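You operate a simulated robot arm through the tools that you are given. There is no shell and no other tool.

The job below is to be done with a simulated two-armed robot. You get a single attempt, and the scene is never put back.

## Task
Strap the red roll tight in the cradle.
Fine: buckle off, roll in, cursor up against it; hold the strap pull out while you buckle.
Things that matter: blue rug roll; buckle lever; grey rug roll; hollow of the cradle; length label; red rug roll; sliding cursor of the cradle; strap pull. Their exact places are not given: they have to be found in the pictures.

The check looks at the end state, three seconds after you hand in, the way a careful person would. Anything else that was tipped, shoved, dropped, spilled or broken makes it a failure.

## Robot
Two 7-joint arms with two-finger parallel grippers on one trunk, on a base that drives. Base frame: it is fixed to the floor where the robot stands at the start and does not move with it; the origin is under the middle of the robot, x ahead of it, y to its left, z up. Units: mm, degrees, N and s.
The left shoulder is at the start at [50, 161, 1098], the right one opposite. With the tool pointing down near the work surface each hand reaches from about 100 to 680 mm from the robot's upright axis, wherever it stands, measured 20 degrees to its own side. Places, roughly: blue rug roll, red rug roll [1750, 1000, 750]; buckle lever [1800, 1200, 800]; grey rug roll (7x6x29 cm) [1900, 1400, 200]; hollow of the cradle [1600, 1200, 800]; length label [2000, 750, 750]; sliding cursor of the cradle [1700, 1400, 800]; strap pull [1500, 1200, 800]. Payload 3.43 kg a hand.
Tool frame (each hand has its own): the origin (TCP) lies between the finger pads and is the grasp point; the fingertips stand 30 mm ahead of it; z points along the fingers, y is the line along which they close. Largest opening 94 mm; finger width 28, thickness 10; the body of the gripper, 50 by 96 mm, starts 55 mm behind the TCP.
Orientation is that of the tool frame in the base frame, as a unit quaternion [x, y, z, w]. With the fingers straight down and closing along the base's y, the tool's x points along the base's -x, its y along +y and its z along -z.

## Interface
- The arms move only by the tool play_rows. It takes "left_moves", "right_moves" or both (then of equal length, played together; a hand with none holds still); each is a list of rows, each a list of 7 numbers: the shift along the tool's x, y, z in mm, then the turn, a rotation vector about the tool's x, y, z in rad, then the gripper command, from -1 (fully open) to 1 (shut), values between in proportion. In form: [[tx, ty, tz, ax, ay, az, fingers], ...]. A call has 1 to 20 rows; each row shifts and turns the commanded pose from where the row before left it, along the tool's axes as they then stand. Rows are played at 5 a second. More than 50 mm and 8.6 degrees between two rows, or a gripper value outside its range, and nothing of the call is played. Where a pose cannot be reached the arm comes as near as it can. A force on the tool above 40 N (or 10 N above the force at the start of the call, whichever is more), or a blocked arm, ends the call early, and 0.2 s more pass. The fingers move at their own pace (about 45 mm/s each) and stop on an object; they squeeze with about 38 N. The grip force told is the motor's: it shows also when the fingers shut on nothing. Time passes only in rows, and 0.2 s behind the last, so rows that do not move let the fingers close. The reply holds the time, the measured pose of the TCP, the force on the tool along the base axes, the opening and the grip force, in the units named above and with some noise, with the torque about the TCP (base axes, N m) and any sound that the robot's microphone picked up.
- Cameras (640 x 400 px; columns grow to the right, rows downward): "scene" is now at [130.3, -1.6, 1230.5]; the picture's right is [-0.03, -1.00, 0.00], its down [-0.51, 0.01, -0.86] and it looks along [0.86, -0.02, -0.51] (base axes); focal length 247 px, centre (320, 200). "left" rides on the left gripper at [76, -14, -103] in its tool frame; the picture's right is [0.18, 0.98, 0.00], its down [-0.75, 0.14, -0.64] and it looks along [-0.63, 0.12, 0.77] (tool axes); focal length 243 px, centre (320, 200). "right" rides on the right gripper at [76, 14, -102] in its tool frame; the picture's right is [-0.18, 0.98, 0.00], its down [-0.75, -0.14, -0.64] and it looks along [-0.63, -0.12, 0.77] (tool axes); focal length 243 px, centre (320, 200).
- capture(camera): a new picture of that camera. No time passes.
- move_column(by): slides the trunk up (or, below 0, down) by that many mm; the arms and the scene camera ride with it, the base frame stays. It gives what a move gives, with no picture.
- base_move(legs): drives the robot by 1 to 6 legs, each [ahead, left, turn to the left] in mm, mm and degrees, along the robot's own axes; the way and the turn of a leg run together, so that a leg with both is an arc; at most 1500 mm and 180 degrees a leg. The arms and the cameras ride along, it lands a little off, and it stops where it bumps. It gives what a move gives.
- turn_head(pan, tilt): turns the head with the scene camera to pan (to the left, within 80 degrees either way) and tilt (down, from -29 to 69), counted from straight ahead of the robot. It gives what a move gives.
- locate(camera, pixels): for up to 12 pixels [column, row] of the newest picture of that camera ("zoom" is the newest enlarged one), the place [x, y, z] in the base frame of the surface seen there, good to about 2 mm. No time passes.
- zoom(camera, box): a new picture of the part [left, top, right, bottom] of that camera's present view, enlarged. No time passes.
- sign_off(): hands the job in; it is judged then, once.

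Leave the grippers open and the arms clear of the work at the hand-in unless told otherwise.

The tools are called as name(argument=value, ...) on one line, values as JSON. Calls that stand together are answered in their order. play_rows: Moves the arms, as the interface text tells. Its arguments: {"type":"object","properties":{"left_moves":{"type":"array"},"right_moves":{"type":"array"}},"required":[]} The other tools are called the same way: move_column (by) slides the trunk up or down; base_move (legs) drives the base; turn_head (pan, tilt) turns the head that bears the scene camera; capture (camera) takes a picture; locate (camera, pixels) gives the place of the surface under pixels of a picture; zoom (camera, box) takes an enlarged picture of a part of a camera's view; sign_off () hands the job in.

At the start:

```text
clock: 0.0
left_tcp_pos: [518.9, 228.9, 928.4]
left_orientation: [0.0, 1.0, -0.001, 0.001]
left_ft_force: [-0.2, -0.3, -0.6]
left_torque: [0.04, 0.02, 0.0]
left_gripper_width: 94.0
left_finger_force: 0.0
right_tcp_pos: [455.0, -203.8, 950.0]
right_orientation: [0.0, 1.0, 0.0, 0.0]
right_ft_force: [0.9, -0.7, 0.6]
right_torque: [-0.01, 0.0, -0.03]
right_gripper_width: 93.9
right_finger_force: 0.0
trunk travel left (down, up): [-125.0, 142.0]
robot x, y, heading: [-0.2, 0.9, 0.2]
head pan, tilt: [-1.5, 30.4]
```

scene: 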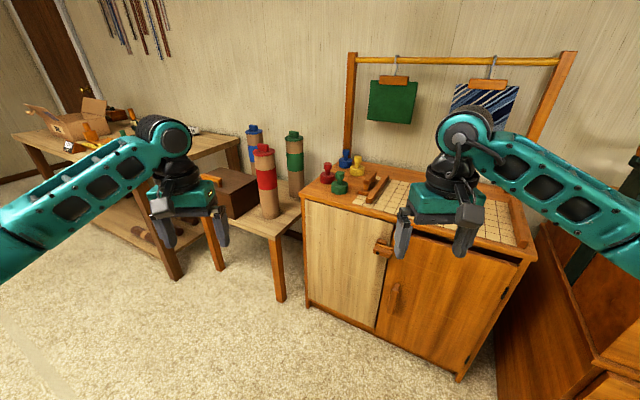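
right: 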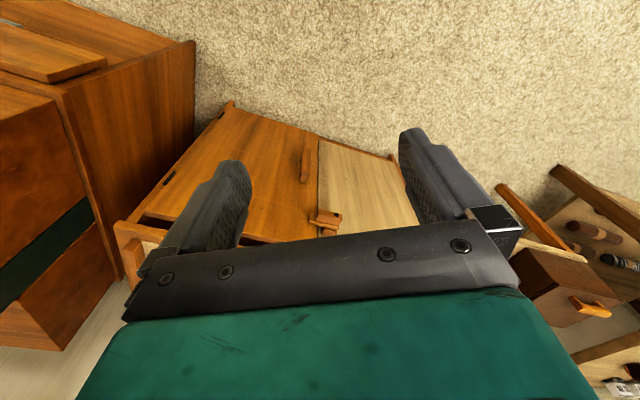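
left: 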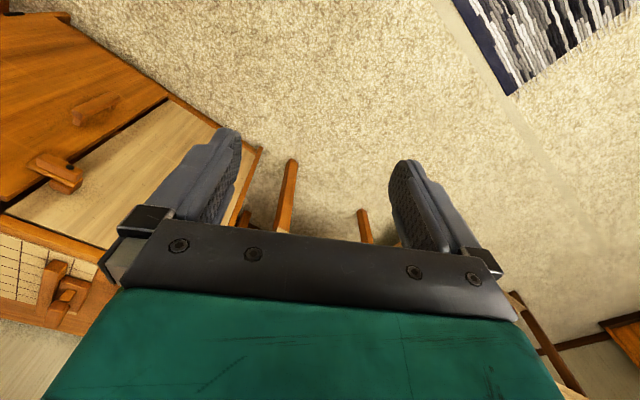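

The scene picture shows a bench at the far left (about columns 20-240, rows 110-250), which matches the rough places of the cradle and rolls. I will turn the head left towards it and take a picture.

turn_head(pan=38, tilt=18)

capture(camera="scene")

```text
clock: 1.1
left_tcp_pos: [519.2, 230.2, 928.8]
left_orientation: [0.0, 1.0, 0.0, 0.0]
left_ft_force: [0.0, 0.2, 0.2]
left_torque: [0.01, 0.01, -0.02]
left_gripper_width: 94.2
left_finger_force: 0.0
right_tcp_pos: [455.2, -202.0, 950.5]
right_orientation: [0.001, 1.0, 0.0, 0.0]
right_ft_force: [-0.7, -0.3, 0.4]
right_torque: [0.0, 0.01, -0.01]
right_gripper_width: 93.9
right_finger_force: 0.1
trunk travel left (down, up): [-125.0, 142.0]
robot x, y, heading: [-2.1, 0.3, 0.2]
head pan, tilt: [38.0, 18.0]
```

```text
taken
```

scene: 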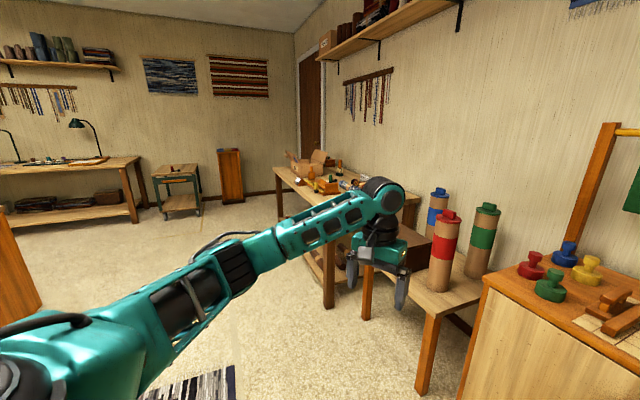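

The bench starts near columns 270-420, rows 150-300. I enlarge that part.

zoom(camera="scene", box=[240, 120, 500, 310])

locate(camera="scene", pixels=[[275, 168], [330, 200], [420, 200], [365, 315], [330, 305], [280, 215], [415, 390], [485, 280], [410, 250], [235, 200]])

```text
2.11 times, centred on (370, 215) of scene
```

zoom: 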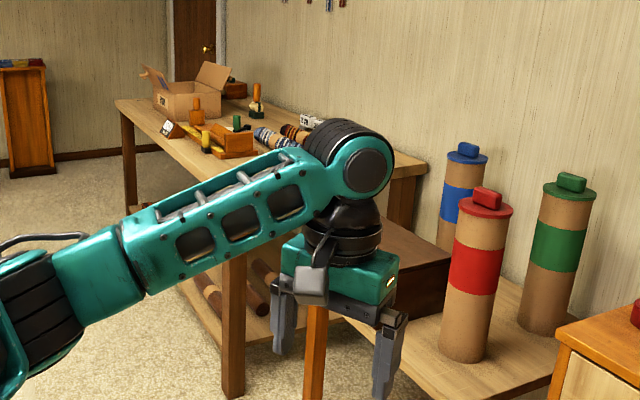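

```text
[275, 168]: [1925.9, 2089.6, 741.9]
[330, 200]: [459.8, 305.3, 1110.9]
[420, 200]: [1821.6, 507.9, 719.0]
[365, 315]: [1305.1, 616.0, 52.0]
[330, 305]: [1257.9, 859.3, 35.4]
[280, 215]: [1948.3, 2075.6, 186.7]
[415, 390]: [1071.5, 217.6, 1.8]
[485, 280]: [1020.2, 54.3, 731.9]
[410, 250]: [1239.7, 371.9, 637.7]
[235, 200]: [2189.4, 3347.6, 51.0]
```

The bench stands at an angle: its near leg is about (1258, 859) and its far left corner about (1926, 2090). Before driving I look further left for obstacles.

turn_head(pan=75, tilt=30)

capture(camera="scene")

```text
clock: 2.1
left_tcp_pos: [518.5, 229.8, 928.1]
left_orientation: [0.0, 1.0, -0.001, 0.0]
left_ft_force: [0.7, 0.7, -1.0]
left_torque: [-0.01, 0.02, -0.01]
left_gripper_width: 94.1
left_finger_force: 0.1
right_tcp_pos: [454.5, -203.1, 950.7]
right_orientation: [-0.001, 1.0, 0.0, -0.001]
right_ft_force: [-0.1, -0.8, -0.1]
right_torque: [-0.04, 0.0, -0.01]
right_gripper_width: 94.0
right_finger_force: 0.0
trunk travel left (down, up): [-125.0, 142.0]
robot x, y, heading: [-0.6, -1.0, 0.0]
head pan, tilt: [75.0, 30.0]
```

```text
taken
```

scene: 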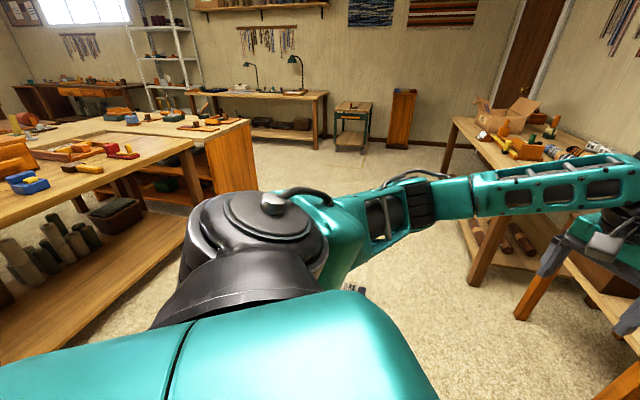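

There is another big table on the left (edge at columns 190-260, rows 120-220). I read where its corners and the free floor are.

locate(camera="scene", pixels=[[245, 122], [192, 150], [150, 260], [10, 345], [250, 185], [330, 125], [345, 105], [455, 118], [480, 275], [520, 310], [400, 330], [390, 145]])

```text
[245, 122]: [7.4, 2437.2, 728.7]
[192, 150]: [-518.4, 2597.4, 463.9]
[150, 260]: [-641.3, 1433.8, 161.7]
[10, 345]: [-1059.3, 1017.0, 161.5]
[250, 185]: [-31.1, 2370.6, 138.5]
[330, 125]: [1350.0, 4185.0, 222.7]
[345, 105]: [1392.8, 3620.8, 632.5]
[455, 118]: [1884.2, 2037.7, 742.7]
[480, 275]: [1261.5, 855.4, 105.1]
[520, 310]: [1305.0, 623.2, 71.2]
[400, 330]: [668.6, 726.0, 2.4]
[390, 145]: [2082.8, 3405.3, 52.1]
```

The floor between is clear for x > 200. The bench front edge runs along about (0.47, 0.88), so I should face about -28 degrees. I drive in two legs to roughly (850, 1450), still well short of the bench.

base_move(legs=[[400, 725, 0], [450, 725, -28]])

turn_head(pan=0, tilt=30)

capture(camera="scene")

```text
clock: 15.5
left_tcp_pos: [1604.8, 1269.6, 928.5]
left_orientation: [0.253, 0.968, 0.0, 0.0]
left_ft_force: [0.7, -0.1, 0.9]
left_torque: [-0.04, -0.02, -0.01]
left_gripper_width: 94.1
left_finger_force: 0.1
right_tcp_pos: [1337.8, 923.9, 949.8]
right_orientation: [0.253, 0.967, -0.001, 0.0]
right_ft_force: [-0.5, -0.4, 1.0]
right_torque: [0.0, -0.03, -0.01]
right_gripper_width: 93.9
right_finger_force: 0.1
trunk travel left (down, up): [-125.0, 142.0]
robot x, y, heading: [1039.8, 1318.3, -29.5]
head pan, tilt: [75.0, 30.0]
```

```text
clock: 17.0
left_tcp_pos: [1605.5, 1268.6, 927.8]
left_orientation: [0.253, 0.967, 0.0, 0.001]
left_ft_force: [0.4, 0.1, -0.3]
left_torque: [0.0, 0.01, -0.01]
left_gripper_width: 93.9
left_finger_force: 0.1
right_tcp_pos: [1337.3, 923.3, 949.6]
right_orientation: [0.253, 0.967, -0.001, 0.0]
right_ft_force: [-0.1, -0.7, -0.4]
right_torque: [0.01, 0.0, 0.01]
right_gripper_width: 93.8
right_finger_force: 0.1
trunk travel left (down, up): [-125.0, 142.0]
robot x, y, heading: [1037.6, 1323.8, -29.6]
head pan, tilt: [0.0, 30.0]
```

```text
taken
```

scene: 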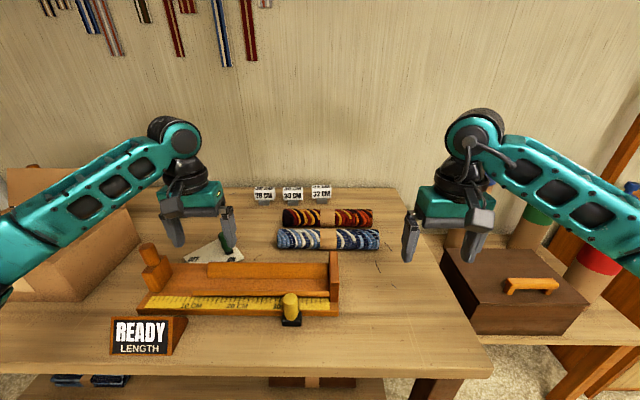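

I now stand before the bench. I see: the cradle with a yellow rule (columns 140-340, rows 245-320), red roll (columns 282-372, row 217), blue roll (row 238), length labels 28/30/32 cm (row 193), a "READY LENGTH" sign, and a box on the left. I enlarge.

zoom(camera="scene", box=[90, 170, 390, 370])

locate(camera="scene", pixels=[[150, 255], [160, 285], [335, 260], [335, 300], [290, 300], [291, 322], [285, 217], [370, 217], [278, 240], [377, 240], [215, 250], [227, 235]])

```text
2.00 times, centred on (240, 270) of scene
```

zoom: 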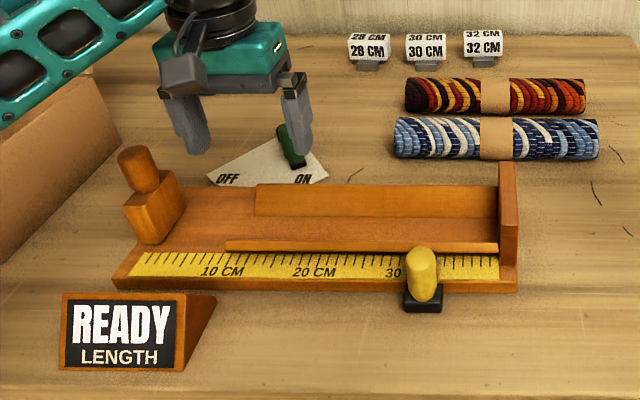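

```text
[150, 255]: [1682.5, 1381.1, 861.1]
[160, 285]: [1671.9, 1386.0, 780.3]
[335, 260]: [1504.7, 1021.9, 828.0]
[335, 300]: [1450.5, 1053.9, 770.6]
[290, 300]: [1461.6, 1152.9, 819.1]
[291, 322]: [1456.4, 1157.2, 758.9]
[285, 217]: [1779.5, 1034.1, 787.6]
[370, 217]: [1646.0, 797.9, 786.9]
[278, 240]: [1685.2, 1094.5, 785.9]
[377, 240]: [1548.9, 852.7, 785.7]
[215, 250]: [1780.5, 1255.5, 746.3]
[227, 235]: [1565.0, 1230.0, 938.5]
```

The cradle: fixed end board at right, sliding cursor (orange block with knob) at left, yellow strap pull in front (zoom 423,280), green buckle lever on an OFF/ON plate behind (zoom 290,145), partly hidden by the left hand. I draw the left hand back 250 mm to see it.

play_rows(left_moves=[[50, 0, 0, 0, 0, 0, -1], [50, 0, 0, 0, 0, 0, -1], [50, 0, 0, 0, 0, 0, -1], [50, 0, 0, 0, 0, 0, -1], [50, 0, 0, 0, 0, 0, -1]])

zoom(camera="scene", box=[120, 170, 390, 340])

```text
clock: 18.2
left_tcp_pos: [1388.2, 1388.7, 930.1]
left_orientation: [0.252, 0.968, 0.0, -0.001]
left_ft_force: [-0.1, -0.2, -0.3]
left_torque: [0.02, 0.0, 0.0]
left_gripper_width: 93.8
left_finger_force: 0.1
right_tcp_pos: [1337.0, 923.0, 951.9]
right_orientation: [0.253, 0.967, 0.0, -0.001]
right_ft_force: [-0.3, 0.3, 0.5]
right_torque: [0.02, 0.01, 0.01]
right_gripper_width: 94.0
right_finger_force: 0.1
trunk travel left (down, up): [-125.0, 142.0]
robot x, y, heading: [1040.7, 1324.3, -29.3]
head pan, tilt: [0.0, 30.0]
```

```text
2.35 times, centred on (255, 255) of scene
```

zoom: 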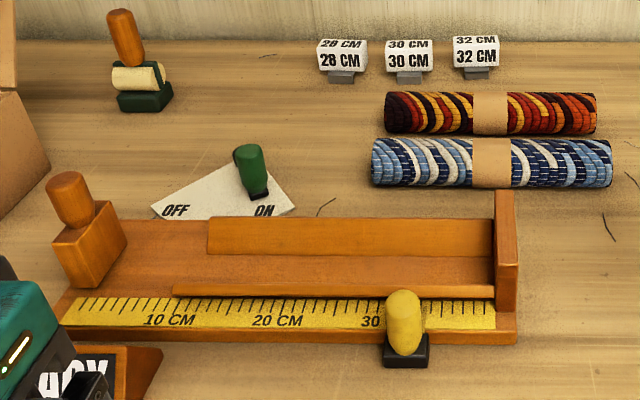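

Now everything is visible: the green lever stands at the ON side (zoom 250,170). I read the places of the lever, its plate, the cursor, strap pull, trough and rolls.

locate(camera="zoom", pixels=[[248, 155], [258, 192], [205, 195], [262, 208], [175, 210], [70, 185], [95, 215], [405, 300], [408, 345], [405, 362], [505, 205], [350, 235]])

locate(camera="zoom", pixels=[[350, 272], [350, 292], [350, 312], [210, 235], [180, 275], [180, 290], [390, 112], [490, 100], [592, 110], [375, 160], [490, 150], [608, 160]])

locate(camera="zoom", pixels=[[150, 255], [75, 245], [60, 325], [515, 338], [505, 300], [490, 225], [70, 215], [120, 225], [52, 240], [95, 285], [490, 262], [300, 350]])

```text
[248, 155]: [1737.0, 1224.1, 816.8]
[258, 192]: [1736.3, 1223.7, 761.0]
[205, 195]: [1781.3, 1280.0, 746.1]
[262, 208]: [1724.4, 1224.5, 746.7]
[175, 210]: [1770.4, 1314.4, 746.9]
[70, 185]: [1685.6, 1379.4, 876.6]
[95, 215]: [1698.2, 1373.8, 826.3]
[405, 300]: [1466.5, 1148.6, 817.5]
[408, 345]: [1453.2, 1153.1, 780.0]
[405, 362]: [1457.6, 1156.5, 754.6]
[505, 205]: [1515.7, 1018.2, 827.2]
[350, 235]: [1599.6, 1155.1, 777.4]
```

```text
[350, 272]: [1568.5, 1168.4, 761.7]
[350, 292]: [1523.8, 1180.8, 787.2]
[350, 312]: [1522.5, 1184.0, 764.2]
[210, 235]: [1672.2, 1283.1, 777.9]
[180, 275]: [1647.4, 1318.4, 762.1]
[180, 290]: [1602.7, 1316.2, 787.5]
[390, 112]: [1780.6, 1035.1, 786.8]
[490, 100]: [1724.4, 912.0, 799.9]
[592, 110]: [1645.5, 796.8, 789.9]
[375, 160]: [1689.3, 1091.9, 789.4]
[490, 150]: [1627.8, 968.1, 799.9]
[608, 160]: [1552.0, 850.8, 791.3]
```

```text
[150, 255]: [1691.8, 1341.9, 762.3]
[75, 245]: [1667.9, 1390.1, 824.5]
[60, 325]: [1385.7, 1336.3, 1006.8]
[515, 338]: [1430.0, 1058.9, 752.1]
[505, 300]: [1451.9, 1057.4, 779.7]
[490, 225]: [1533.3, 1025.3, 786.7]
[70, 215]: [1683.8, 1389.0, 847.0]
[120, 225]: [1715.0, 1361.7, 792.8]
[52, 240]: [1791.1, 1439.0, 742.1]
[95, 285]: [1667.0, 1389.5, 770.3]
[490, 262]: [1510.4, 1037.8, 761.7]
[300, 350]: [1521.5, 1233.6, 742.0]
```

Working in the robot's own directions (ahead 0.87,-0.49; left 0.49,0.87), the cradle and rolls run square to the robot; red roll centre is ~800 mm ahead, cradle ~535, pull ~455. I enlarge the lever and the pull to understand them.

zoom(camera="scene", box=[170, 215, 260, 275])

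zoom(camera="scene", box=[250, 260, 350, 330])

zoom(camera="scene", box=[120, 230, 220, 320])

```text
6.67 times, centred on (215, 245) of scene
```

zoom: 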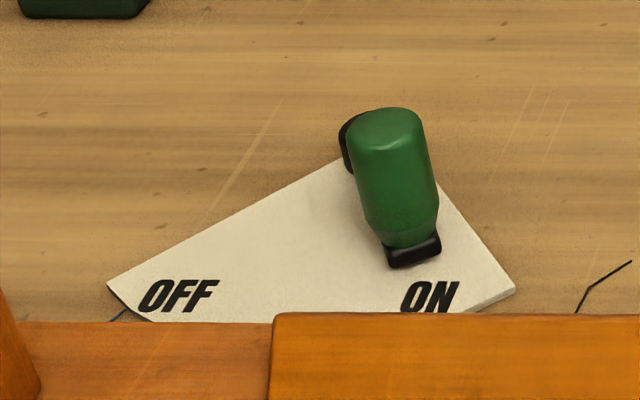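

```text
5.71 times, centred on (300, 295) of scene
```

zoom: 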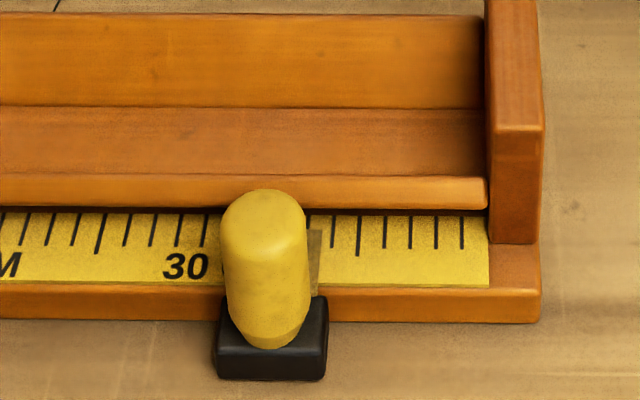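

```text
4.44 times, centred on (170, 275) of scene
```

zoom: 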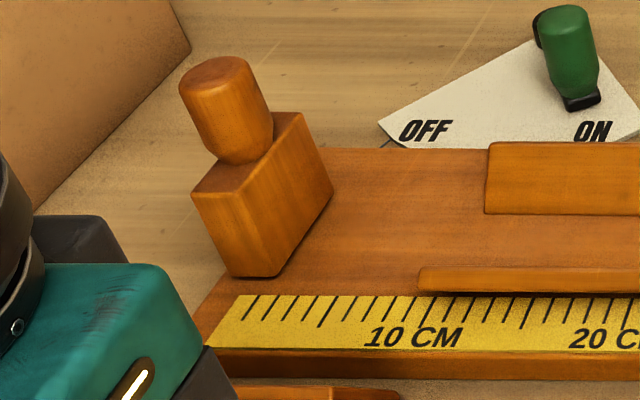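

The lever is a swing arm: pivot behind, green knob at the arm's end, now towards ON. The pull is a yellow knob on a black foot at the cradle's front, pulled out towards me. I need to come closer, so I look down at the bench's front edge and the space under it.

turn_head(pan=0, tilt=65)

capture(camera="scene")

```text
clock: 19.2
left_tcp_pos: [1389.1, 1385.3, 930.2]
left_orientation: [0.253, 0.967, 0.0, -0.001]
left_ft_force: [0.6, 0.0, 0.5]
left_torque: [0.02, 0.03, 0.01]
left_gripper_width: 93.9
left_finger_force: 0.1
right_tcp_pos: [1337.0, 923.0, 950.0]
right_orientation: [0.253, 0.968, 0.001, 0.0]
right_ft_force: [0.1, 0.4, 0.9]
right_torque: [-0.01, 0.02, -0.03]
right_gripper_width: 93.8
right_finger_force: 0.0
trunk travel left (down, up): [-125.0, 142.0]
robot x, y, heading: [1040.7, 1322.3, -29.3]
head pan, tilt: [0.0, 65.0]
```

```text
taken
```

scene: 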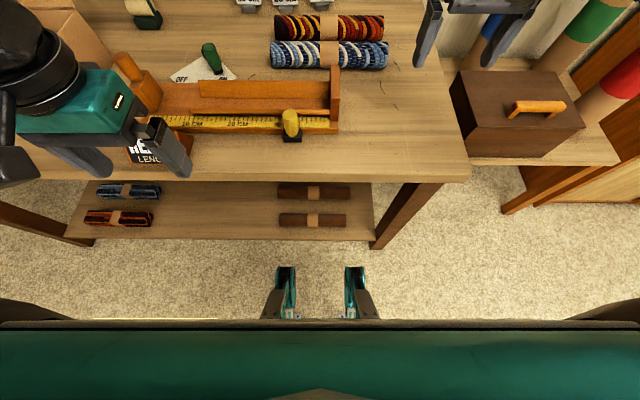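

I see the bench edge near row 180, the lower shelf's front edge near row 242, and parts of my own base at rows 265-320. I read these distances.

locate(camera="scene", pixels=[[300, 181], [450, 180], [100, 176], [320, 241], [110, 237], [285, 275], [354, 275], [384, 245], [320, 300], [60, 243], [285, 315], [200, 290]])

zoom(camera="scene", box=[220, 240, 420, 330])

```text
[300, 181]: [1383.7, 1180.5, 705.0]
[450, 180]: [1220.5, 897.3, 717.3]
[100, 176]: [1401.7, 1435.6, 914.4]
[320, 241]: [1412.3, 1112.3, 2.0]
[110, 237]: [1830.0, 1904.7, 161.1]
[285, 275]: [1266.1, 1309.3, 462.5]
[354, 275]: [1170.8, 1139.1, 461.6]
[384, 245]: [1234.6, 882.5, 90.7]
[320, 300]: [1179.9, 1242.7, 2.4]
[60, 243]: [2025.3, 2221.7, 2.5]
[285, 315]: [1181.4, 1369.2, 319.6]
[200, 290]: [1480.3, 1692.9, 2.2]
```

```text
3.20 times, centred on (320, 285) of scene
```

zoom: 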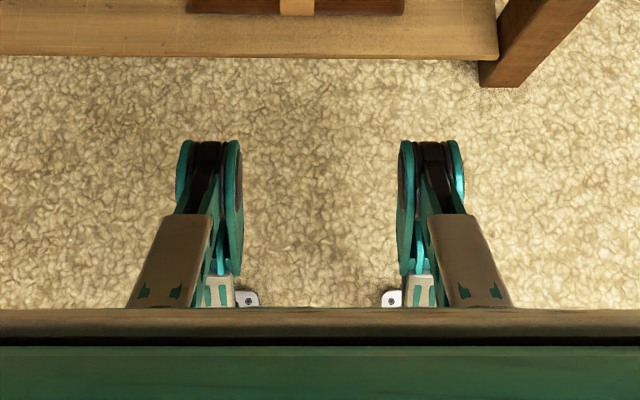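

My "knees" reach about 205 mm ahead at height 460; the bench edge is 369 mm ahead at height 705-742, the lower shelf edge ~400 mm ahead at height 160. I check the leg panels' heights.

locate(camera="zoom", pixels=[[170, 260], [180, 225], [150, 300], [190, 150], [235, 160], [210, 180], [220, 260], [245, 298], [320, 325], [320, 370], [480, 60], [20, 300]])

```text
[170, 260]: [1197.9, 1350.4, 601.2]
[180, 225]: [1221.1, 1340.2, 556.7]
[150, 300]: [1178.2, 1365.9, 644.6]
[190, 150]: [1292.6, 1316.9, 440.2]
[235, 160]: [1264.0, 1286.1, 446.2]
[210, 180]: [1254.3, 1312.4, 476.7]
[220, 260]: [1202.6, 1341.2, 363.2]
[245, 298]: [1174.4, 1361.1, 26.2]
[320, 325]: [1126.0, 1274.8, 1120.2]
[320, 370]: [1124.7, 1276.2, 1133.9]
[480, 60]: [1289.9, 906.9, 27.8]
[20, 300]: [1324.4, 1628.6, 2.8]
```

Legs clear the bench if I go about 170-180 mm ahead. Before that I check the cardboard box on the left against my left arm.

turn_head(pan=20, tilt=35)

capture(camera="scene")

```text
clock: 20.2
left_tcp_pos: [1389.2, 1387.1, 929.5]
left_orientation: [0.252, 0.968, -0.001, -0.001]
left_ft_force: [0.7, 0.6, 0.1]
left_torque: [-0.02, -0.01, 0.02]
left_gripper_width: 94.2
left_finger_force: 0.0
right_tcp_pos: [1336.8, 924.0, 951.2]
right_orientation: [0.253, 0.967, 0.0, 0.0]
right_ft_force: [-0.2, 0.1, 0.3]
right_torque: [0.02, 0.0, 0.04]
right_gripper_width: 93.9
right_finger_force: 0.0
trunk travel left (down, up): [-125.0, 142.0]
robot x, y, heading: [1039.9, 1320.8, -29.2]
head pan, tilt: [20.0, 35.0]
```

```text
taken
```

scene: 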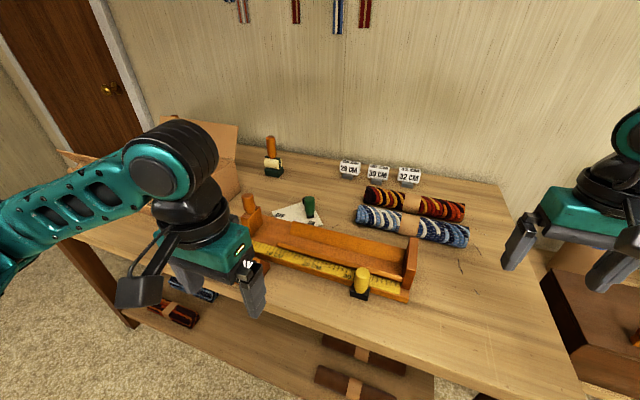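

The box flaps stick up behind my left wrist. I read their places.

locate(camera="scene", pixels=[[236, 126], [232, 150], [225, 185], [100, 115], [85, 158], [110, 215], [165, 150], [120, 180], [30, 200], [195, 235], [270, 140], [62, 155]])

```text
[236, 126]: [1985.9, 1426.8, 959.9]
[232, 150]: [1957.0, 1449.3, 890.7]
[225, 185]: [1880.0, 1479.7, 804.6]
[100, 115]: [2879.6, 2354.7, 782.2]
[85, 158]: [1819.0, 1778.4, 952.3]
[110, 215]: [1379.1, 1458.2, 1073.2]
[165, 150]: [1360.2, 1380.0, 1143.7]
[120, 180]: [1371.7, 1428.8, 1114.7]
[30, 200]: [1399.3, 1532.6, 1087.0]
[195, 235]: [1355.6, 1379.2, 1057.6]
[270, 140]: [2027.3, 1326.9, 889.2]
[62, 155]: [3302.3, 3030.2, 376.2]
```

The box starts ~550 mm left of my axis; clear. I drive 100 mm ahead and 60 mm left first and read where I land.

base_move(legs=[[100, 60, 0]])

```text
clock: 21.4
left_tcp_pos: [1481.4, 1402.9, 930.8]
left_orientation: [0.254, 0.967, 0.0, 0.0]
left_ft_force: [0.0, -0.2, -0.8]
left_torque: [-0.01, 0.05, -0.02]
left_gripper_width: 94.1
left_finger_force: 0.0
right_tcp_pos: [1426.8, 937.5, 949.8]
right_orientation: [0.254, 0.967, 0.0, 0.001]
right_ft_force: [-0.2, -0.5, 0.1]
right_torque: [-0.04, 0.02, 0.0]
right_gripper_width: 94.0
right_finger_force: 0.1
trunk travel left (down, up): [-125.0, 142.0]
robot x, y, heading: [1132.9, 1339.7, -29.5]
head pan, tilt: [20.0, 35.0]
```

It moved about 72 mm ahead and 62 left. I go another 100 mm ahead.

base_move(legs=[[100, 0, 0]])

turn_head(pan=0, tilt=50)

capture(camera="scene")

```text
clock: 22.5
left_tcp_pos: [1480.1, 1401.0, 930.5]
left_orientation: [0.256, 0.967, 0.0, -0.001]
left_ft_force: [-0.6, 0.0, 0.6]
left_torque: [-0.01, -0.03, -0.03]
left_gripper_width: 93.9
left_finger_force: 0.1
right_tcp_pos: [1427.2, 938.4, 951.1]
right_orientation: [0.254, 0.967, 0.0, 0.0]
right_ft_force: [-0.3, 0.0, 1.2]
right_torque: [-0.02, 0.04, 0.02]
right_gripper_width: 93.8
right_finger_force: 0.0
trunk travel left (down, up): [-125.0, 142.0]
robot x, y, heading: [1131.7, 1339.1, -29.4]
head pan, tilt: [20.0, 35.0]
stopped in leg 1: the robot was blocked; the commanded pose is now the measured one
```

```text
clock: 23.4
left_tcp_pos: [1480.0, 1402.2, 929.9]
left_orientation: [0.254, 0.967, 0.0, -0.001]
left_ft_force: [0.6, -0.4, -0.1]
left_torque: [-0.05, 0.0, 0.01]
left_gripper_width: 93.9
left_finger_force: 0.1
right_tcp_pos: [1426.6, 938.0, 950.7]
right_orientation: [0.255, 0.967, 0.001, -0.001]
right_ft_force: [-0.6, 0.5, 0.4]
right_torque: [0.02, -0.01, 0.06]
right_gripper_width: 94.3
right_finger_force: 0.1
trunk travel left (down, up): [-125.0, 142.0]
robot x, y, heading: [1126.8, 1339.2, -29.4]
head pan, tilt: [0.0, 50.0]
```

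```text
taken
```

scene: 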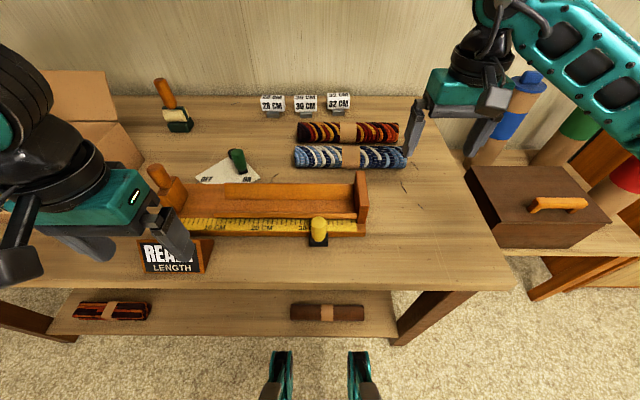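

The base was blocked at about 72 mm. I look down to see what it touches.

turn_head(pan=0, tilt=69)

capture(camera="scene")

capture(camera="left")

capture(camera="right")

```text
clock: 24.2
left_tcp_pos: [1480.0, 1403.1, 929.8]
left_orientation: [0.254, 0.967, 0.0, -0.001]
left_ft_force: [-0.3, -0.5, -1.0]
left_torque: [-0.02, 0.03, -0.01]
left_gripper_width: 93.9
left_finger_force: 0.1
right_tcp_pos: [1426.8, 938.1, 951.7]
right_orientation: [0.254, 0.967, 0.0, -0.001]
right_ft_force: [1.0, -0.3, -0.3]
right_torque: [0.0, 0.03, 0.0]
right_gripper_width: 93.8
right_finger_force: 0.0
trunk travel left (down, up): [-125.0, 142.0]
robot x, y, heading: [1129.2, 1339.5, -29.4]
head pan, tilt: [0.0, 68.8]
```

```text
taken
```

scene: 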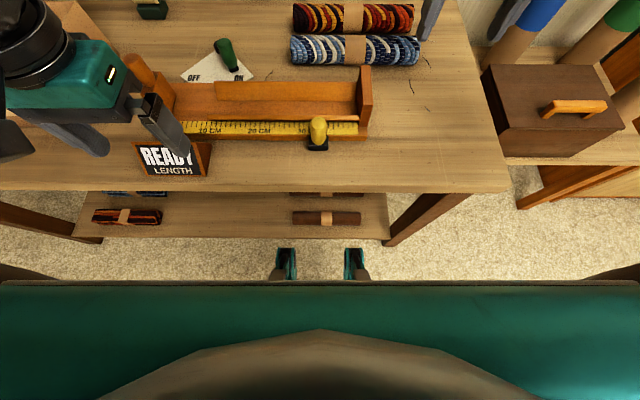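

```text
taken
```

left: 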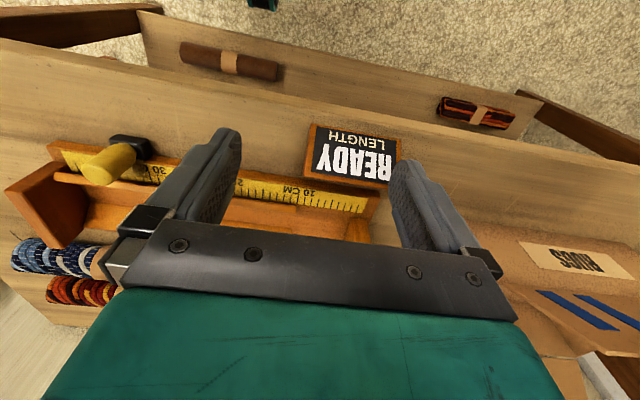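

```text
taken
```

right: 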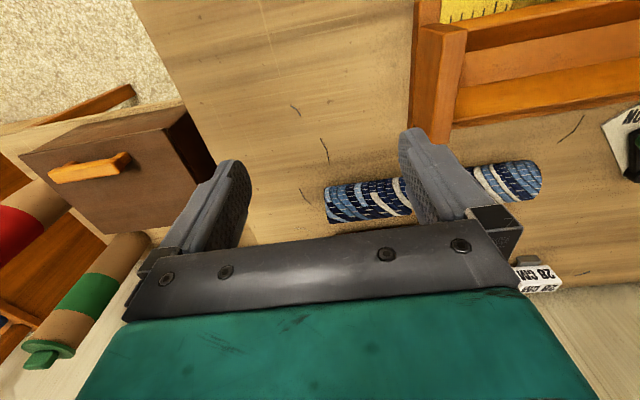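

Nothing visibly touches, so the base footprint is what is stopped by the bench; I work from here. Robot at (1129, 1339). I look at the lever closely now from this nearer place.

turn_head(pan=15, tilt=45)

capture(camera="scene")

```text
clock: 25.1
left_tcp_pos: [1479.7, 1401.7, 929.5]
left_orientation: [0.254, 0.967, 0.0, -0.001]
left_ft_force: [0.0, -0.2, 0.7]
left_torque: [-0.02, 0.0, 0.0]
left_gripper_width: 94.2
left_finger_force: 0.1
right_tcp_pos: [1427.0, 937.7, 950.2]
right_orientation: [0.254, 0.967, 0.0, 0.0]
right_ft_force: [-0.6, 0.2, 0.3]
right_torque: [-0.02, 0.04, 0.02]
right_gripper_width: 94.3
right_finger_force: 0.0
trunk travel left (down, up): [-125.0, 142.0]
robot x, y, heading: [1130.4, 1337.6, -29.4]
head pan, tilt: [15.0, 45.0]
```

```text
taken
```

scene: 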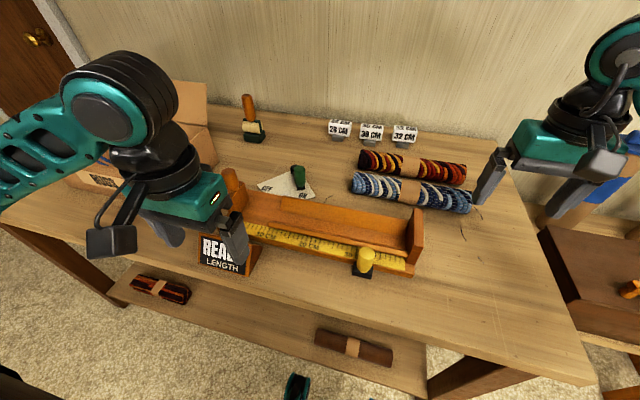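

I enlarge the lever region (columns 230-340, rows 150-215).

zoom(camera="scene", box=[240, 155, 330, 215])

```text
6.67 times, centred on (285, 185) of scene
```

zoom: 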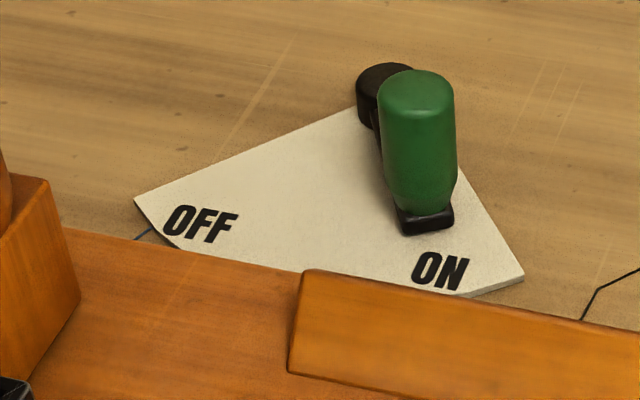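

Now the pivot (black boss, zoom 380,95) and the arm with the green knob at its end are clear. I read their places.

locate(camera="zoom", pixels=[[380, 75], [365, 100], [418, 85], [415, 140], [420, 200], [425, 222], [385, 140], [440, 265], [200, 222], [140, 200], [522, 278], [455, 140]])

```text
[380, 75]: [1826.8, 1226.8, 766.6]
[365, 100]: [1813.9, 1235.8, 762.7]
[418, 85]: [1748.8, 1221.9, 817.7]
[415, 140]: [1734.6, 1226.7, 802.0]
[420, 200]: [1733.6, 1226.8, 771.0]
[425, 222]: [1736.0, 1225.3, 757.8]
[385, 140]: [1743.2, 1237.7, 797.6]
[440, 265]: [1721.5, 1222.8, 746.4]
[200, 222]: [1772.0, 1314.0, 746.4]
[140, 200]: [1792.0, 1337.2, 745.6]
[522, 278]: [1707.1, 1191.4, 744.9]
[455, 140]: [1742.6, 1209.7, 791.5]
```

Pivot is near (1828,1222), knob centre near (1748,1220), height 762-818; arm about 80 mm. ON arm direction is about -x; the OFF label lies at (1772,1314), so OFF knob place is about (1786,1290). I bring the left hand, open, above the lever knob at height 930 (forward 323 mm, right 26 mm).

play_rows(left_moves=[[-46, -3.7, 0, 0, 0, 0, -1], [-46, -3.7, 0, 0, 0, 0, -1], [-46, -3.7, 0, 0, 0, 0, -1], [-46, -3.7, 0, 0, 0, 0, -1], [-46, -3.7, 0, 0, 0, 0, -1], [-46, -3.7, 0, 0, 0, 0, -1], [-46, -3.7, 0, 0, 0, 0, -1]])

capture(camera="left")

capture(camera="scene")

```text
clock: 26.7
left_tcp_pos: [1747.7, 1219.0, 927.4]
left_orientation: [0.257, 0.966, 0.0, 0.0]
left_ft_force: [0.4, 0.6, -0.1]
left_torque: [0.02, 0.01, 0.0]
left_gripper_width: 94.2
left_finger_force: 0.1
right_tcp_pos: [1426.9, 937.8, 951.1]
right_orientation: [0.255, 0.967, -0.001, 0.0]
right_ft_force: [0.3, -0.1, -0.4]
right_torque: [0.0, -0.01, 0.01]
right_gripper_width: 94.1
right_finger_force: 0.1
trunk travel left (down, up): [-125.0, 142.0]
robot x, y, heading: [1131.1, 1339.3, -29.4]
head pan, tilt: [15.0, 45.0]
```

```text
taken
```

left: 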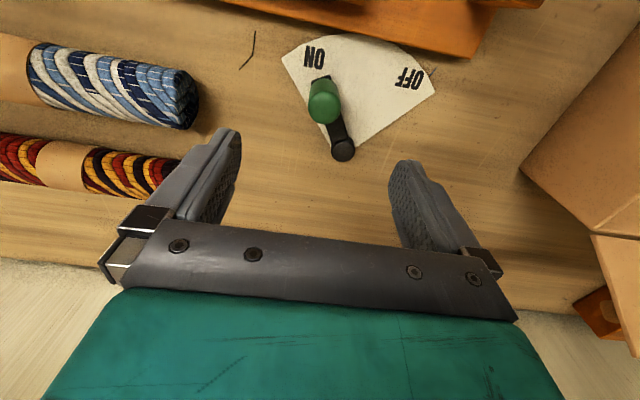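

```text
taken
```

scene: 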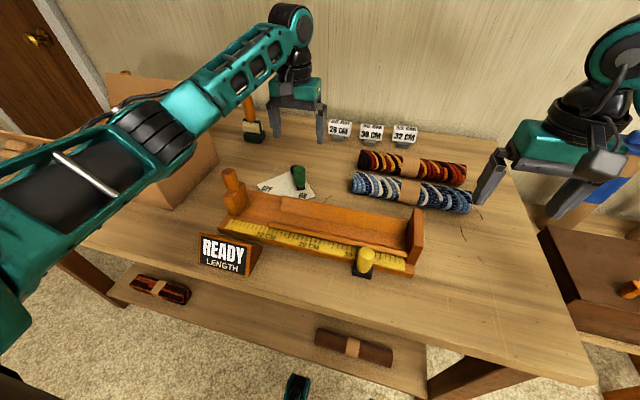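

The left hand is at (1747.7, 1219). In its picture the knob is at (323,100), the pivot at (343,150), with ON/OFF beside. I read the places from here.

locate(camera="left", pixels=[[323, 85], [325, 105], [338, 103], [311, 103], [343, 150], [352, 150], [334, 150], [313, 58], [408, 78], [435, 93], [283, 60], [320, 78]])

zoom(camera="left", box=[260, 30, 460, 170])

```text
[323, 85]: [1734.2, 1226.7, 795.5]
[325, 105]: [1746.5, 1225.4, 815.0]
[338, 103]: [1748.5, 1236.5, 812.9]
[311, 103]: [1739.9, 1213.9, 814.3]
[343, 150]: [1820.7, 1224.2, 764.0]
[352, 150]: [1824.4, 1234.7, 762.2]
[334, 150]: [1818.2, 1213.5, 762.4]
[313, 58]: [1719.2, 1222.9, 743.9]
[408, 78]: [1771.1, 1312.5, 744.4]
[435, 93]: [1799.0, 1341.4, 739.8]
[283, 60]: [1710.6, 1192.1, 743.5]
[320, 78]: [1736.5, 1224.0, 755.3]
```

```text
2.86 times, centred on (360, 100) of left
```

zoom: 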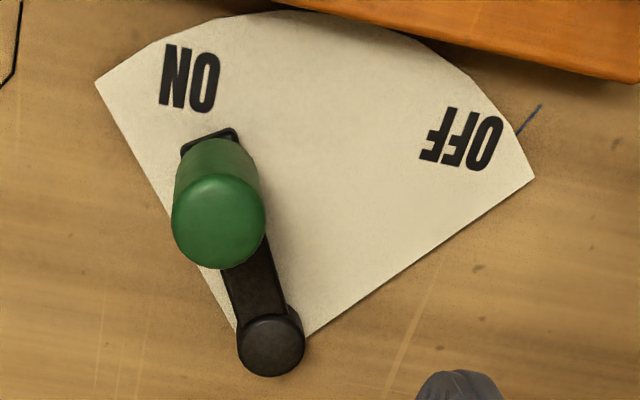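

The pivot is at about (1821,1224), the knob centre about (1746,1224), arm 75 mm; the OFF label lies at a 60 degree swing. I descend around the knob with open fingers to TCP height 800, then close to about 35 mm opening as a cage.

play_rows(left_moves=[[4, 3.5, 40, 0, 0, 0, -1], [0, 0, 44, 0, 0, 0, -1], [0, 0, 44, 0, 0, 0, -1], [0, 0, 0, 0, 0, 0, 0.2], [0, 0, 0, 0, 0, 0, 0.2], [0, 0, 0, 0, 0, 0, 0.2], [0, 0, 0, 0, 0, 0, 0.2]])

capture(camera="left")

zoom(camera="scene", box=[230, 100, 350, 210])

```text
clock: 28.3
left_tcp_pos: [1743.9, 1222.2, 802.3]
left_orientation: [0.255, 0.967, 0.0, -0.002]
left_ft_force: [0.1, -0.8, -0.6]
left_torque: [0.01, 0.02, 0.0]
left_gripper_width: 37.5
left_finger_force: 0.1
right_tcp_pos: [1426.7, 938.8, 950.7]
right_orientation: [0.255, 0.967, 0.001, 0.0]
right_ft_force: [-0.9, 0.1, 0.2]
right_torque: [-0.01, -0.01, 0.05]
right_gripper_width: 94.2
right_finger_force: 0.0
trunk travel left (down, up): [-125.0, 142.0]
robot x, y, heading: [1130.0, 1342.7, -29.6]
head pan, tilt: [15.0, 45.0]
```

```text
taken
```

left: 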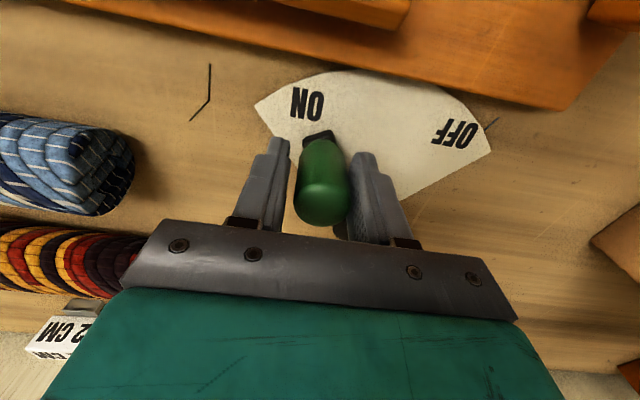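

```text
3.64 times, centred on (290, 155) of scene
```

zoom: 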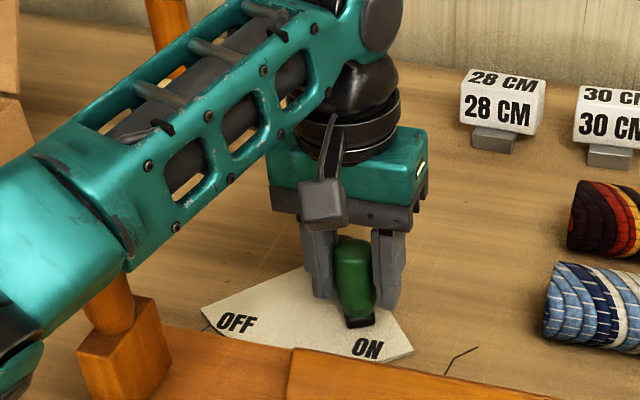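

The knob is caged (opening 37.5). I now swing it along its arc from ON towards OFF in small steps (about 82 mm to the left, with a 10 mm bulge towards me).

play_rows(left_moves=[[2.1, 9.4, 0, 0, 0, 0, 0.2], [2.2, 9.5, 0, 0, 0, 0, 0.2], [1.9, 6.3, 0, 0, 0, 0, 0.2], [1.5, 6.4, 0, 0, 0, 0, 0.2], [0.8, 6.5, 0, 0, 0, 0, 0.2], [0.3, 6.5, 0, 0, 0, 0, 0.2], [-0.3, 6.5, 0, 0, 0, 0, 0.2], [-0.8, 6.5, 0, 0, 0, 0, 0.2], [-1.5, 6.4, 0, 0, 0, 0, 0.2], [-1.9, 6.3, 0, 0, 0, 0, 0.2], [-2.6, 6, 0, 0, 0, 0, 0.2], [-2.9, 5.8, 0, 0, 0, 0, 0.2], [-2.1, 3.3, 0, 0, 0, 0, 0.2]])

capture(camera="left")

```text
clock: 31.1
left_tcp_pos: [1789.1, 1295.4, 801.8]
left_orientation: [0.256, 0.967, -0.002, 0.0]
left_ft_force: [-8.8, -9.0, -0.2]
left_torque: [0.05, 0.0, -0.08]
left_gripper_width: 44.4
left_finger_force: 5.7
right_tcp_pos: [1424.8, 937.6, 950.6]
right_orientation: [0.255, 0.967, 0.001, 0.0]
right_ft_force: [0.2, 1.7, -0.3]
right_torque: [-0.03, 0.01, 0.0]
right_gripper_width: 94.2
right_finger_force: 0.1
trunk travel left (down, up): [-125.0, 142.0]
robot x, y, heading: [1131.6, 1337.3, -29.4]
head pan, tilt: [15.0, 45.0]
```

```text
taken
```

left: 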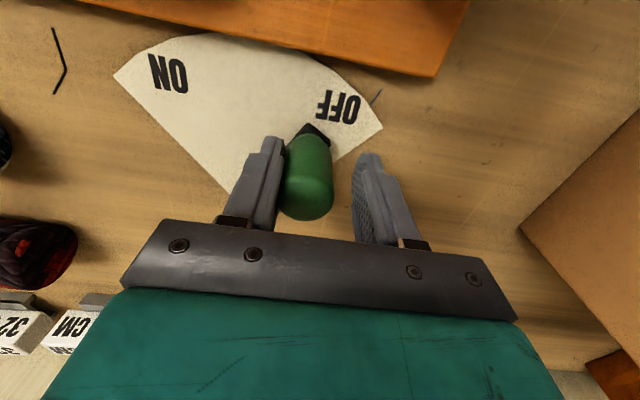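

The knob is at OFF against its stop (force ~12 N). I back off 5 mm, open and rise.

play_rows(left_moves=[[0, -6, 0, 0, 0, 0, 0.1], [0, 0, 0, 0, 0, 0, -0.5], [0, 0, 0, 0, 0, 0, -1], [0, 0, -40, 0, 0, 0, -1], [0, 0, -45, 0, 0, 0, -1], [0, 0, -45, 0, 0, 0, -1]])

capture(camera="left")

```text
clock: 32.5
left_tcp_pos: [1787.2, 1292.6, 931.2]
left_orientation: [0.254, 0.967, 0.0, 0.0]
left_ft_force: [0.5, 0.1, -0.6]
left_torque: [0.01, 0.03, 0.0]
left_gripper_width: 94.1
left_finger_force: 0.1
right_tcp_pos: [1426.6, 938.6, 951.4]
right_orientation: [0.255, 0.967, 0.0, 0.0]
right_ft_force: [-0.8, -0.1, 0.0]
right_torque: [0.0, -0.01, -0.02]
right_gripper_width: 94.1
right_finger_force: 0.1
trunk travel left (down, up): [-125.0, 142.0]
robot x, y, heading: [1131.8, 1338.3, -29.7]
head pan, tilt: [15.0, 45.0]
```

```text
taken
```

left: 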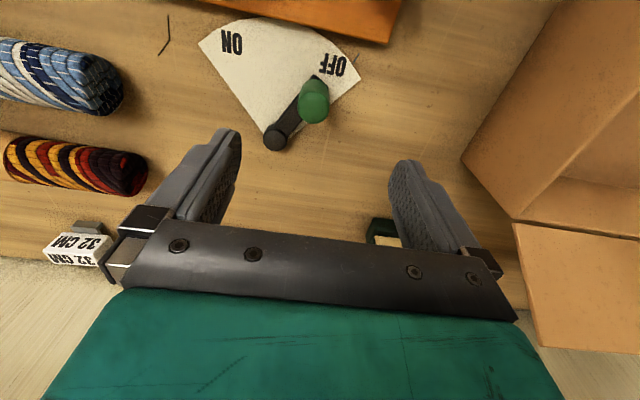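

The lever points at OFF. I read the knob's place for later, and the roll ends visible here (rolls look flattened, with end faces at (120,175) and (95,85)).

locate(camera="left", pixels=[[313, 85], [315, 105], [327, 105], [302, 105], [275, 138], [130, 150], [135, 175], [100, 185], [110, 70], [105, 100], [60, 105], [60, 155]])

zoom(camera="left", box=[0, 20, 180, 220])

```text
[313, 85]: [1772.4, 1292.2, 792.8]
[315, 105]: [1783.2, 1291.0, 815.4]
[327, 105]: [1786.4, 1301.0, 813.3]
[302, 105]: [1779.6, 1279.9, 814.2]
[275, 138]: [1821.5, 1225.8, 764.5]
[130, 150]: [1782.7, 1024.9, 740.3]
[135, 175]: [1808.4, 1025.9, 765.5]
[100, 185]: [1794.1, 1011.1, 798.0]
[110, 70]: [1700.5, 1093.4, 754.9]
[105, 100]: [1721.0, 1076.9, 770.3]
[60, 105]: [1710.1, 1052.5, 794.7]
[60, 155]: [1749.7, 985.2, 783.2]
```

```text
2.00 times, centred on (90, 120) of left
```

zoom: 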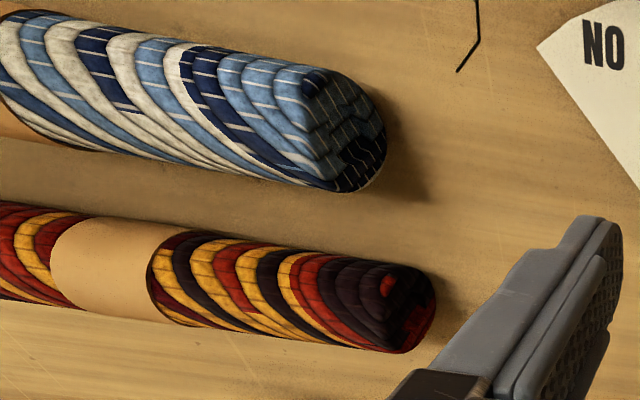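

Knob at OFF centre is about (1783,1291). Now I bring the left hand back out of the way (right 55, then back 320 mm at height 930), and at the same time turn the right hand 90 degrees about its own axis so its fingers close across the roll.

play_rows(left_moves=[[0, -28, 0, 0, 0, 0, -1], [0, -28, 0, 0, 0, 0, -1], [40, 0, 0, 0, 0, 0, -1], [40, 0, 0, 0, 0, 0, -1], [40, 0, 0, 0, 0, 0, -1], [40, 0, 0, 0, 0, 0, -1], [40, 0, 0, 0, 0, 0, -1], [40, 0, 0, 0, 0, 0, -1], [40, 0, 0, 0, 0, 0, -1], [40, 0, 0, 0, 0, 0, -1], [0, 0, 0, 0, 0, 0, -1]], right_moves=[[0, 0, -5, 0, 0, 0.1428, -1], [0, 0, -5, 0, 0, 0.1428, -1], [0, 0, -5, 0, 0, 0.1428, -1], [0, 0, -5, 0, 0, 0.1428, -1], [0, 0, -5, 0, 0, 0.1428, -1], [0, 0, -5, 0, 0, 0.1428, -1], [0, 0, -5, 0, 0, 0.1428, -1], [0, 0, -5, 0, 0, 0.1428, -1], [0, 0, -5, 0, 0, 0.1428, -1], [0, 0, -5, 0, 0, 0.1428, -1], [0, 0, 0, 0, 0, 0.1428, -1]])

capture(camera="scene")

capture(camera="right")

```text
clock: 34.9
left_tcp_pos: [1477.7, 1399.6, 932.0]
left_orientation: [0.255, 0.967, 0.0, -0.001]
left_ft_force: [0.4, 0.2, -0.7]
left_torque: [0.02, 0.01, -0.04]
left_gripper_width: 94.4
left_finger_force: 0.0
right_tcp_pos: [1426.6, 939.7, 999.2]
right_orientation: [0.864, 0.504, 0.0, 0.0]
right_ft_force: [0.0, 0.1, 0.0]
right_torque: [-0.04, -0.01, -0.01]
right_gripper_width: 94.1
right_finger_force: 0.2
trunk travel left (down, up): [-125.0, 142.0]
robot x, y, heading: [1131.0, 1339.0, -29.7]
head pan, tilt: [15.0, 45.0]
```

```text
taken
```

scene: 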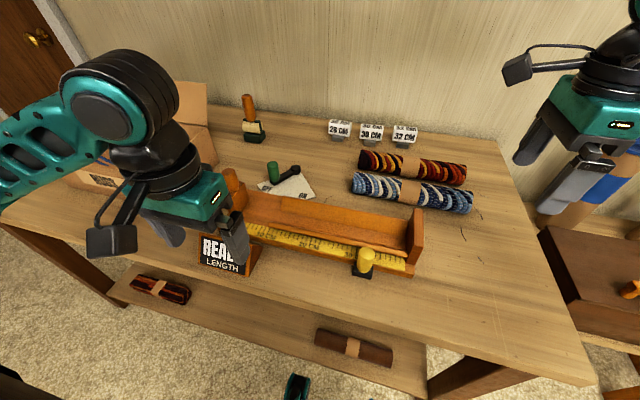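

```text
taken
```

right: 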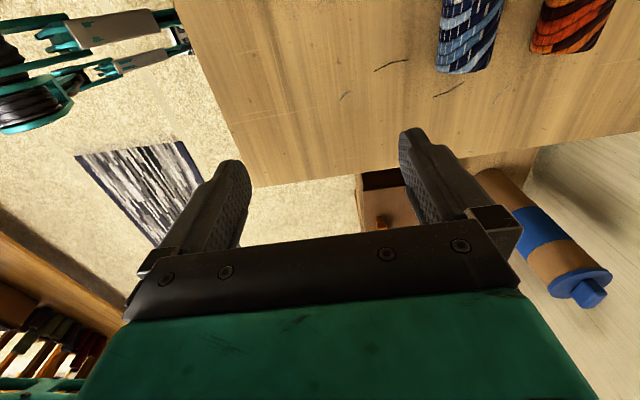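

The right hand now closes along "ahead" (x = left, y = ahead). I move it over towards the red roll: 122 mm left and 190 mm ahead, at height 1000.

play_rows(right_moves=[[24.4, 38, 0, 0, 0, 0, -1], [24.4, 38, 0, 0, 0, 0, -1], [24.4, 38, 0, 0, 0, 0, -1], [24.4, 38, 0, 0, 0, 0, -1], [24.4, 38, 0, 0, 0, 0, -1]])

capture(camera="right")

```text
clock: 36.1
left_tcp_pos: [1478.0, 1398.0, 932.1]
left_orientation: [0.255, 0.967, 0.001, 0.0]
left_ft_force: [0.4, -1.2, 0.4]
left_torque: [0.08, 0.01, -0.03]
left_gripper_width: 93.8
left_finger_force: 0.1
right_tcp_pos: [1629.7, 947.4, 999.6]
right_orientation: [0.863, 0.505, 0.002, 0.0]
right_ft_force: [-0.2, -1.2, -1.5]
right_torque: [0.13, -0.01, 0.03]
right_gripper_width: 94.1
right_finger_force: 0.0
right hand out of reach, approached as far as the arm can: row 5
trunk travel left (down, up): [-125.0, 142.0]
robot x, y, heading: [1129.9, 1337.1, -29.7]
head pan, tilt: [15.0, 45.0]
```

```text
taken
```

right: 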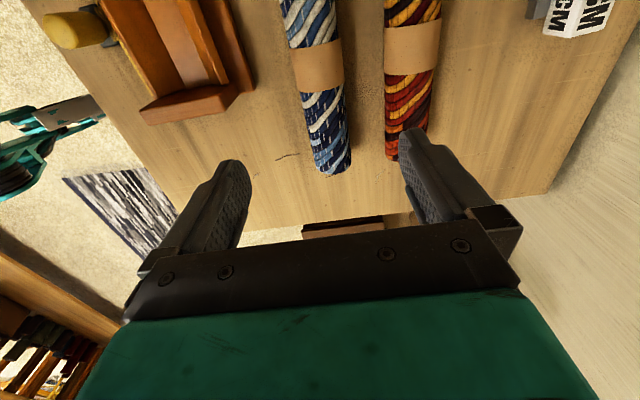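

At this height the upright reach ends at ~627 mm ahead. From this camera I read points across both rolls.

locate(camera="right", pixels=[[384, 50], [390, 50], [400, 50], [412, 50], [425, 50], [434, 50], [440, 50], [295, 65], [305, 65], [318, 65], [330, 65], [342, 65]])

locate(camera="right", pixels=[[388, 100], [400, 100], [412, 100], [425, 100], [432, 100], [390, 155], [330, 170], [345, 165], [440, 10], [385, 10], [412, 5], [412, 80]])

zoom(camera="right", box=[240, 0, 480, 150])

```text
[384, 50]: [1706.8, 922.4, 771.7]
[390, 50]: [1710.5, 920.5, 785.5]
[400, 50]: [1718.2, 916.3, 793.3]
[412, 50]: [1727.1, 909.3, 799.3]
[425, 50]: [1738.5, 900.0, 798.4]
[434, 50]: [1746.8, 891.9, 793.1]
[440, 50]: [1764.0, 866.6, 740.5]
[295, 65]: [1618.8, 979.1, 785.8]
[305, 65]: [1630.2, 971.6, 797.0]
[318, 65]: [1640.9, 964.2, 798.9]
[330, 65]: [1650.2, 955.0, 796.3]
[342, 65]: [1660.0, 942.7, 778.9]
```

```text
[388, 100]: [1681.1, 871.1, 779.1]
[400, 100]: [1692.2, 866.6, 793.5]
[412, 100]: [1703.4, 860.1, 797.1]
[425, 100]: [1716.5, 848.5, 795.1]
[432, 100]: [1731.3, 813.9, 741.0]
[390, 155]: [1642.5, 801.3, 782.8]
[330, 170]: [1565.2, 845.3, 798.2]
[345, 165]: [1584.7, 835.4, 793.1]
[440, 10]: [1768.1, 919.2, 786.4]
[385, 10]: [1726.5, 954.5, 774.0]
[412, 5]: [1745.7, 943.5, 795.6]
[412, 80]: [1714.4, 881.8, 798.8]
```

```text
2.67 times, centred on (360, 75) of right
```

zoom: 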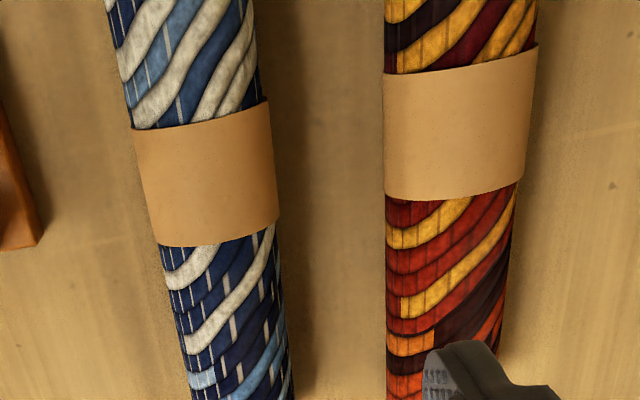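

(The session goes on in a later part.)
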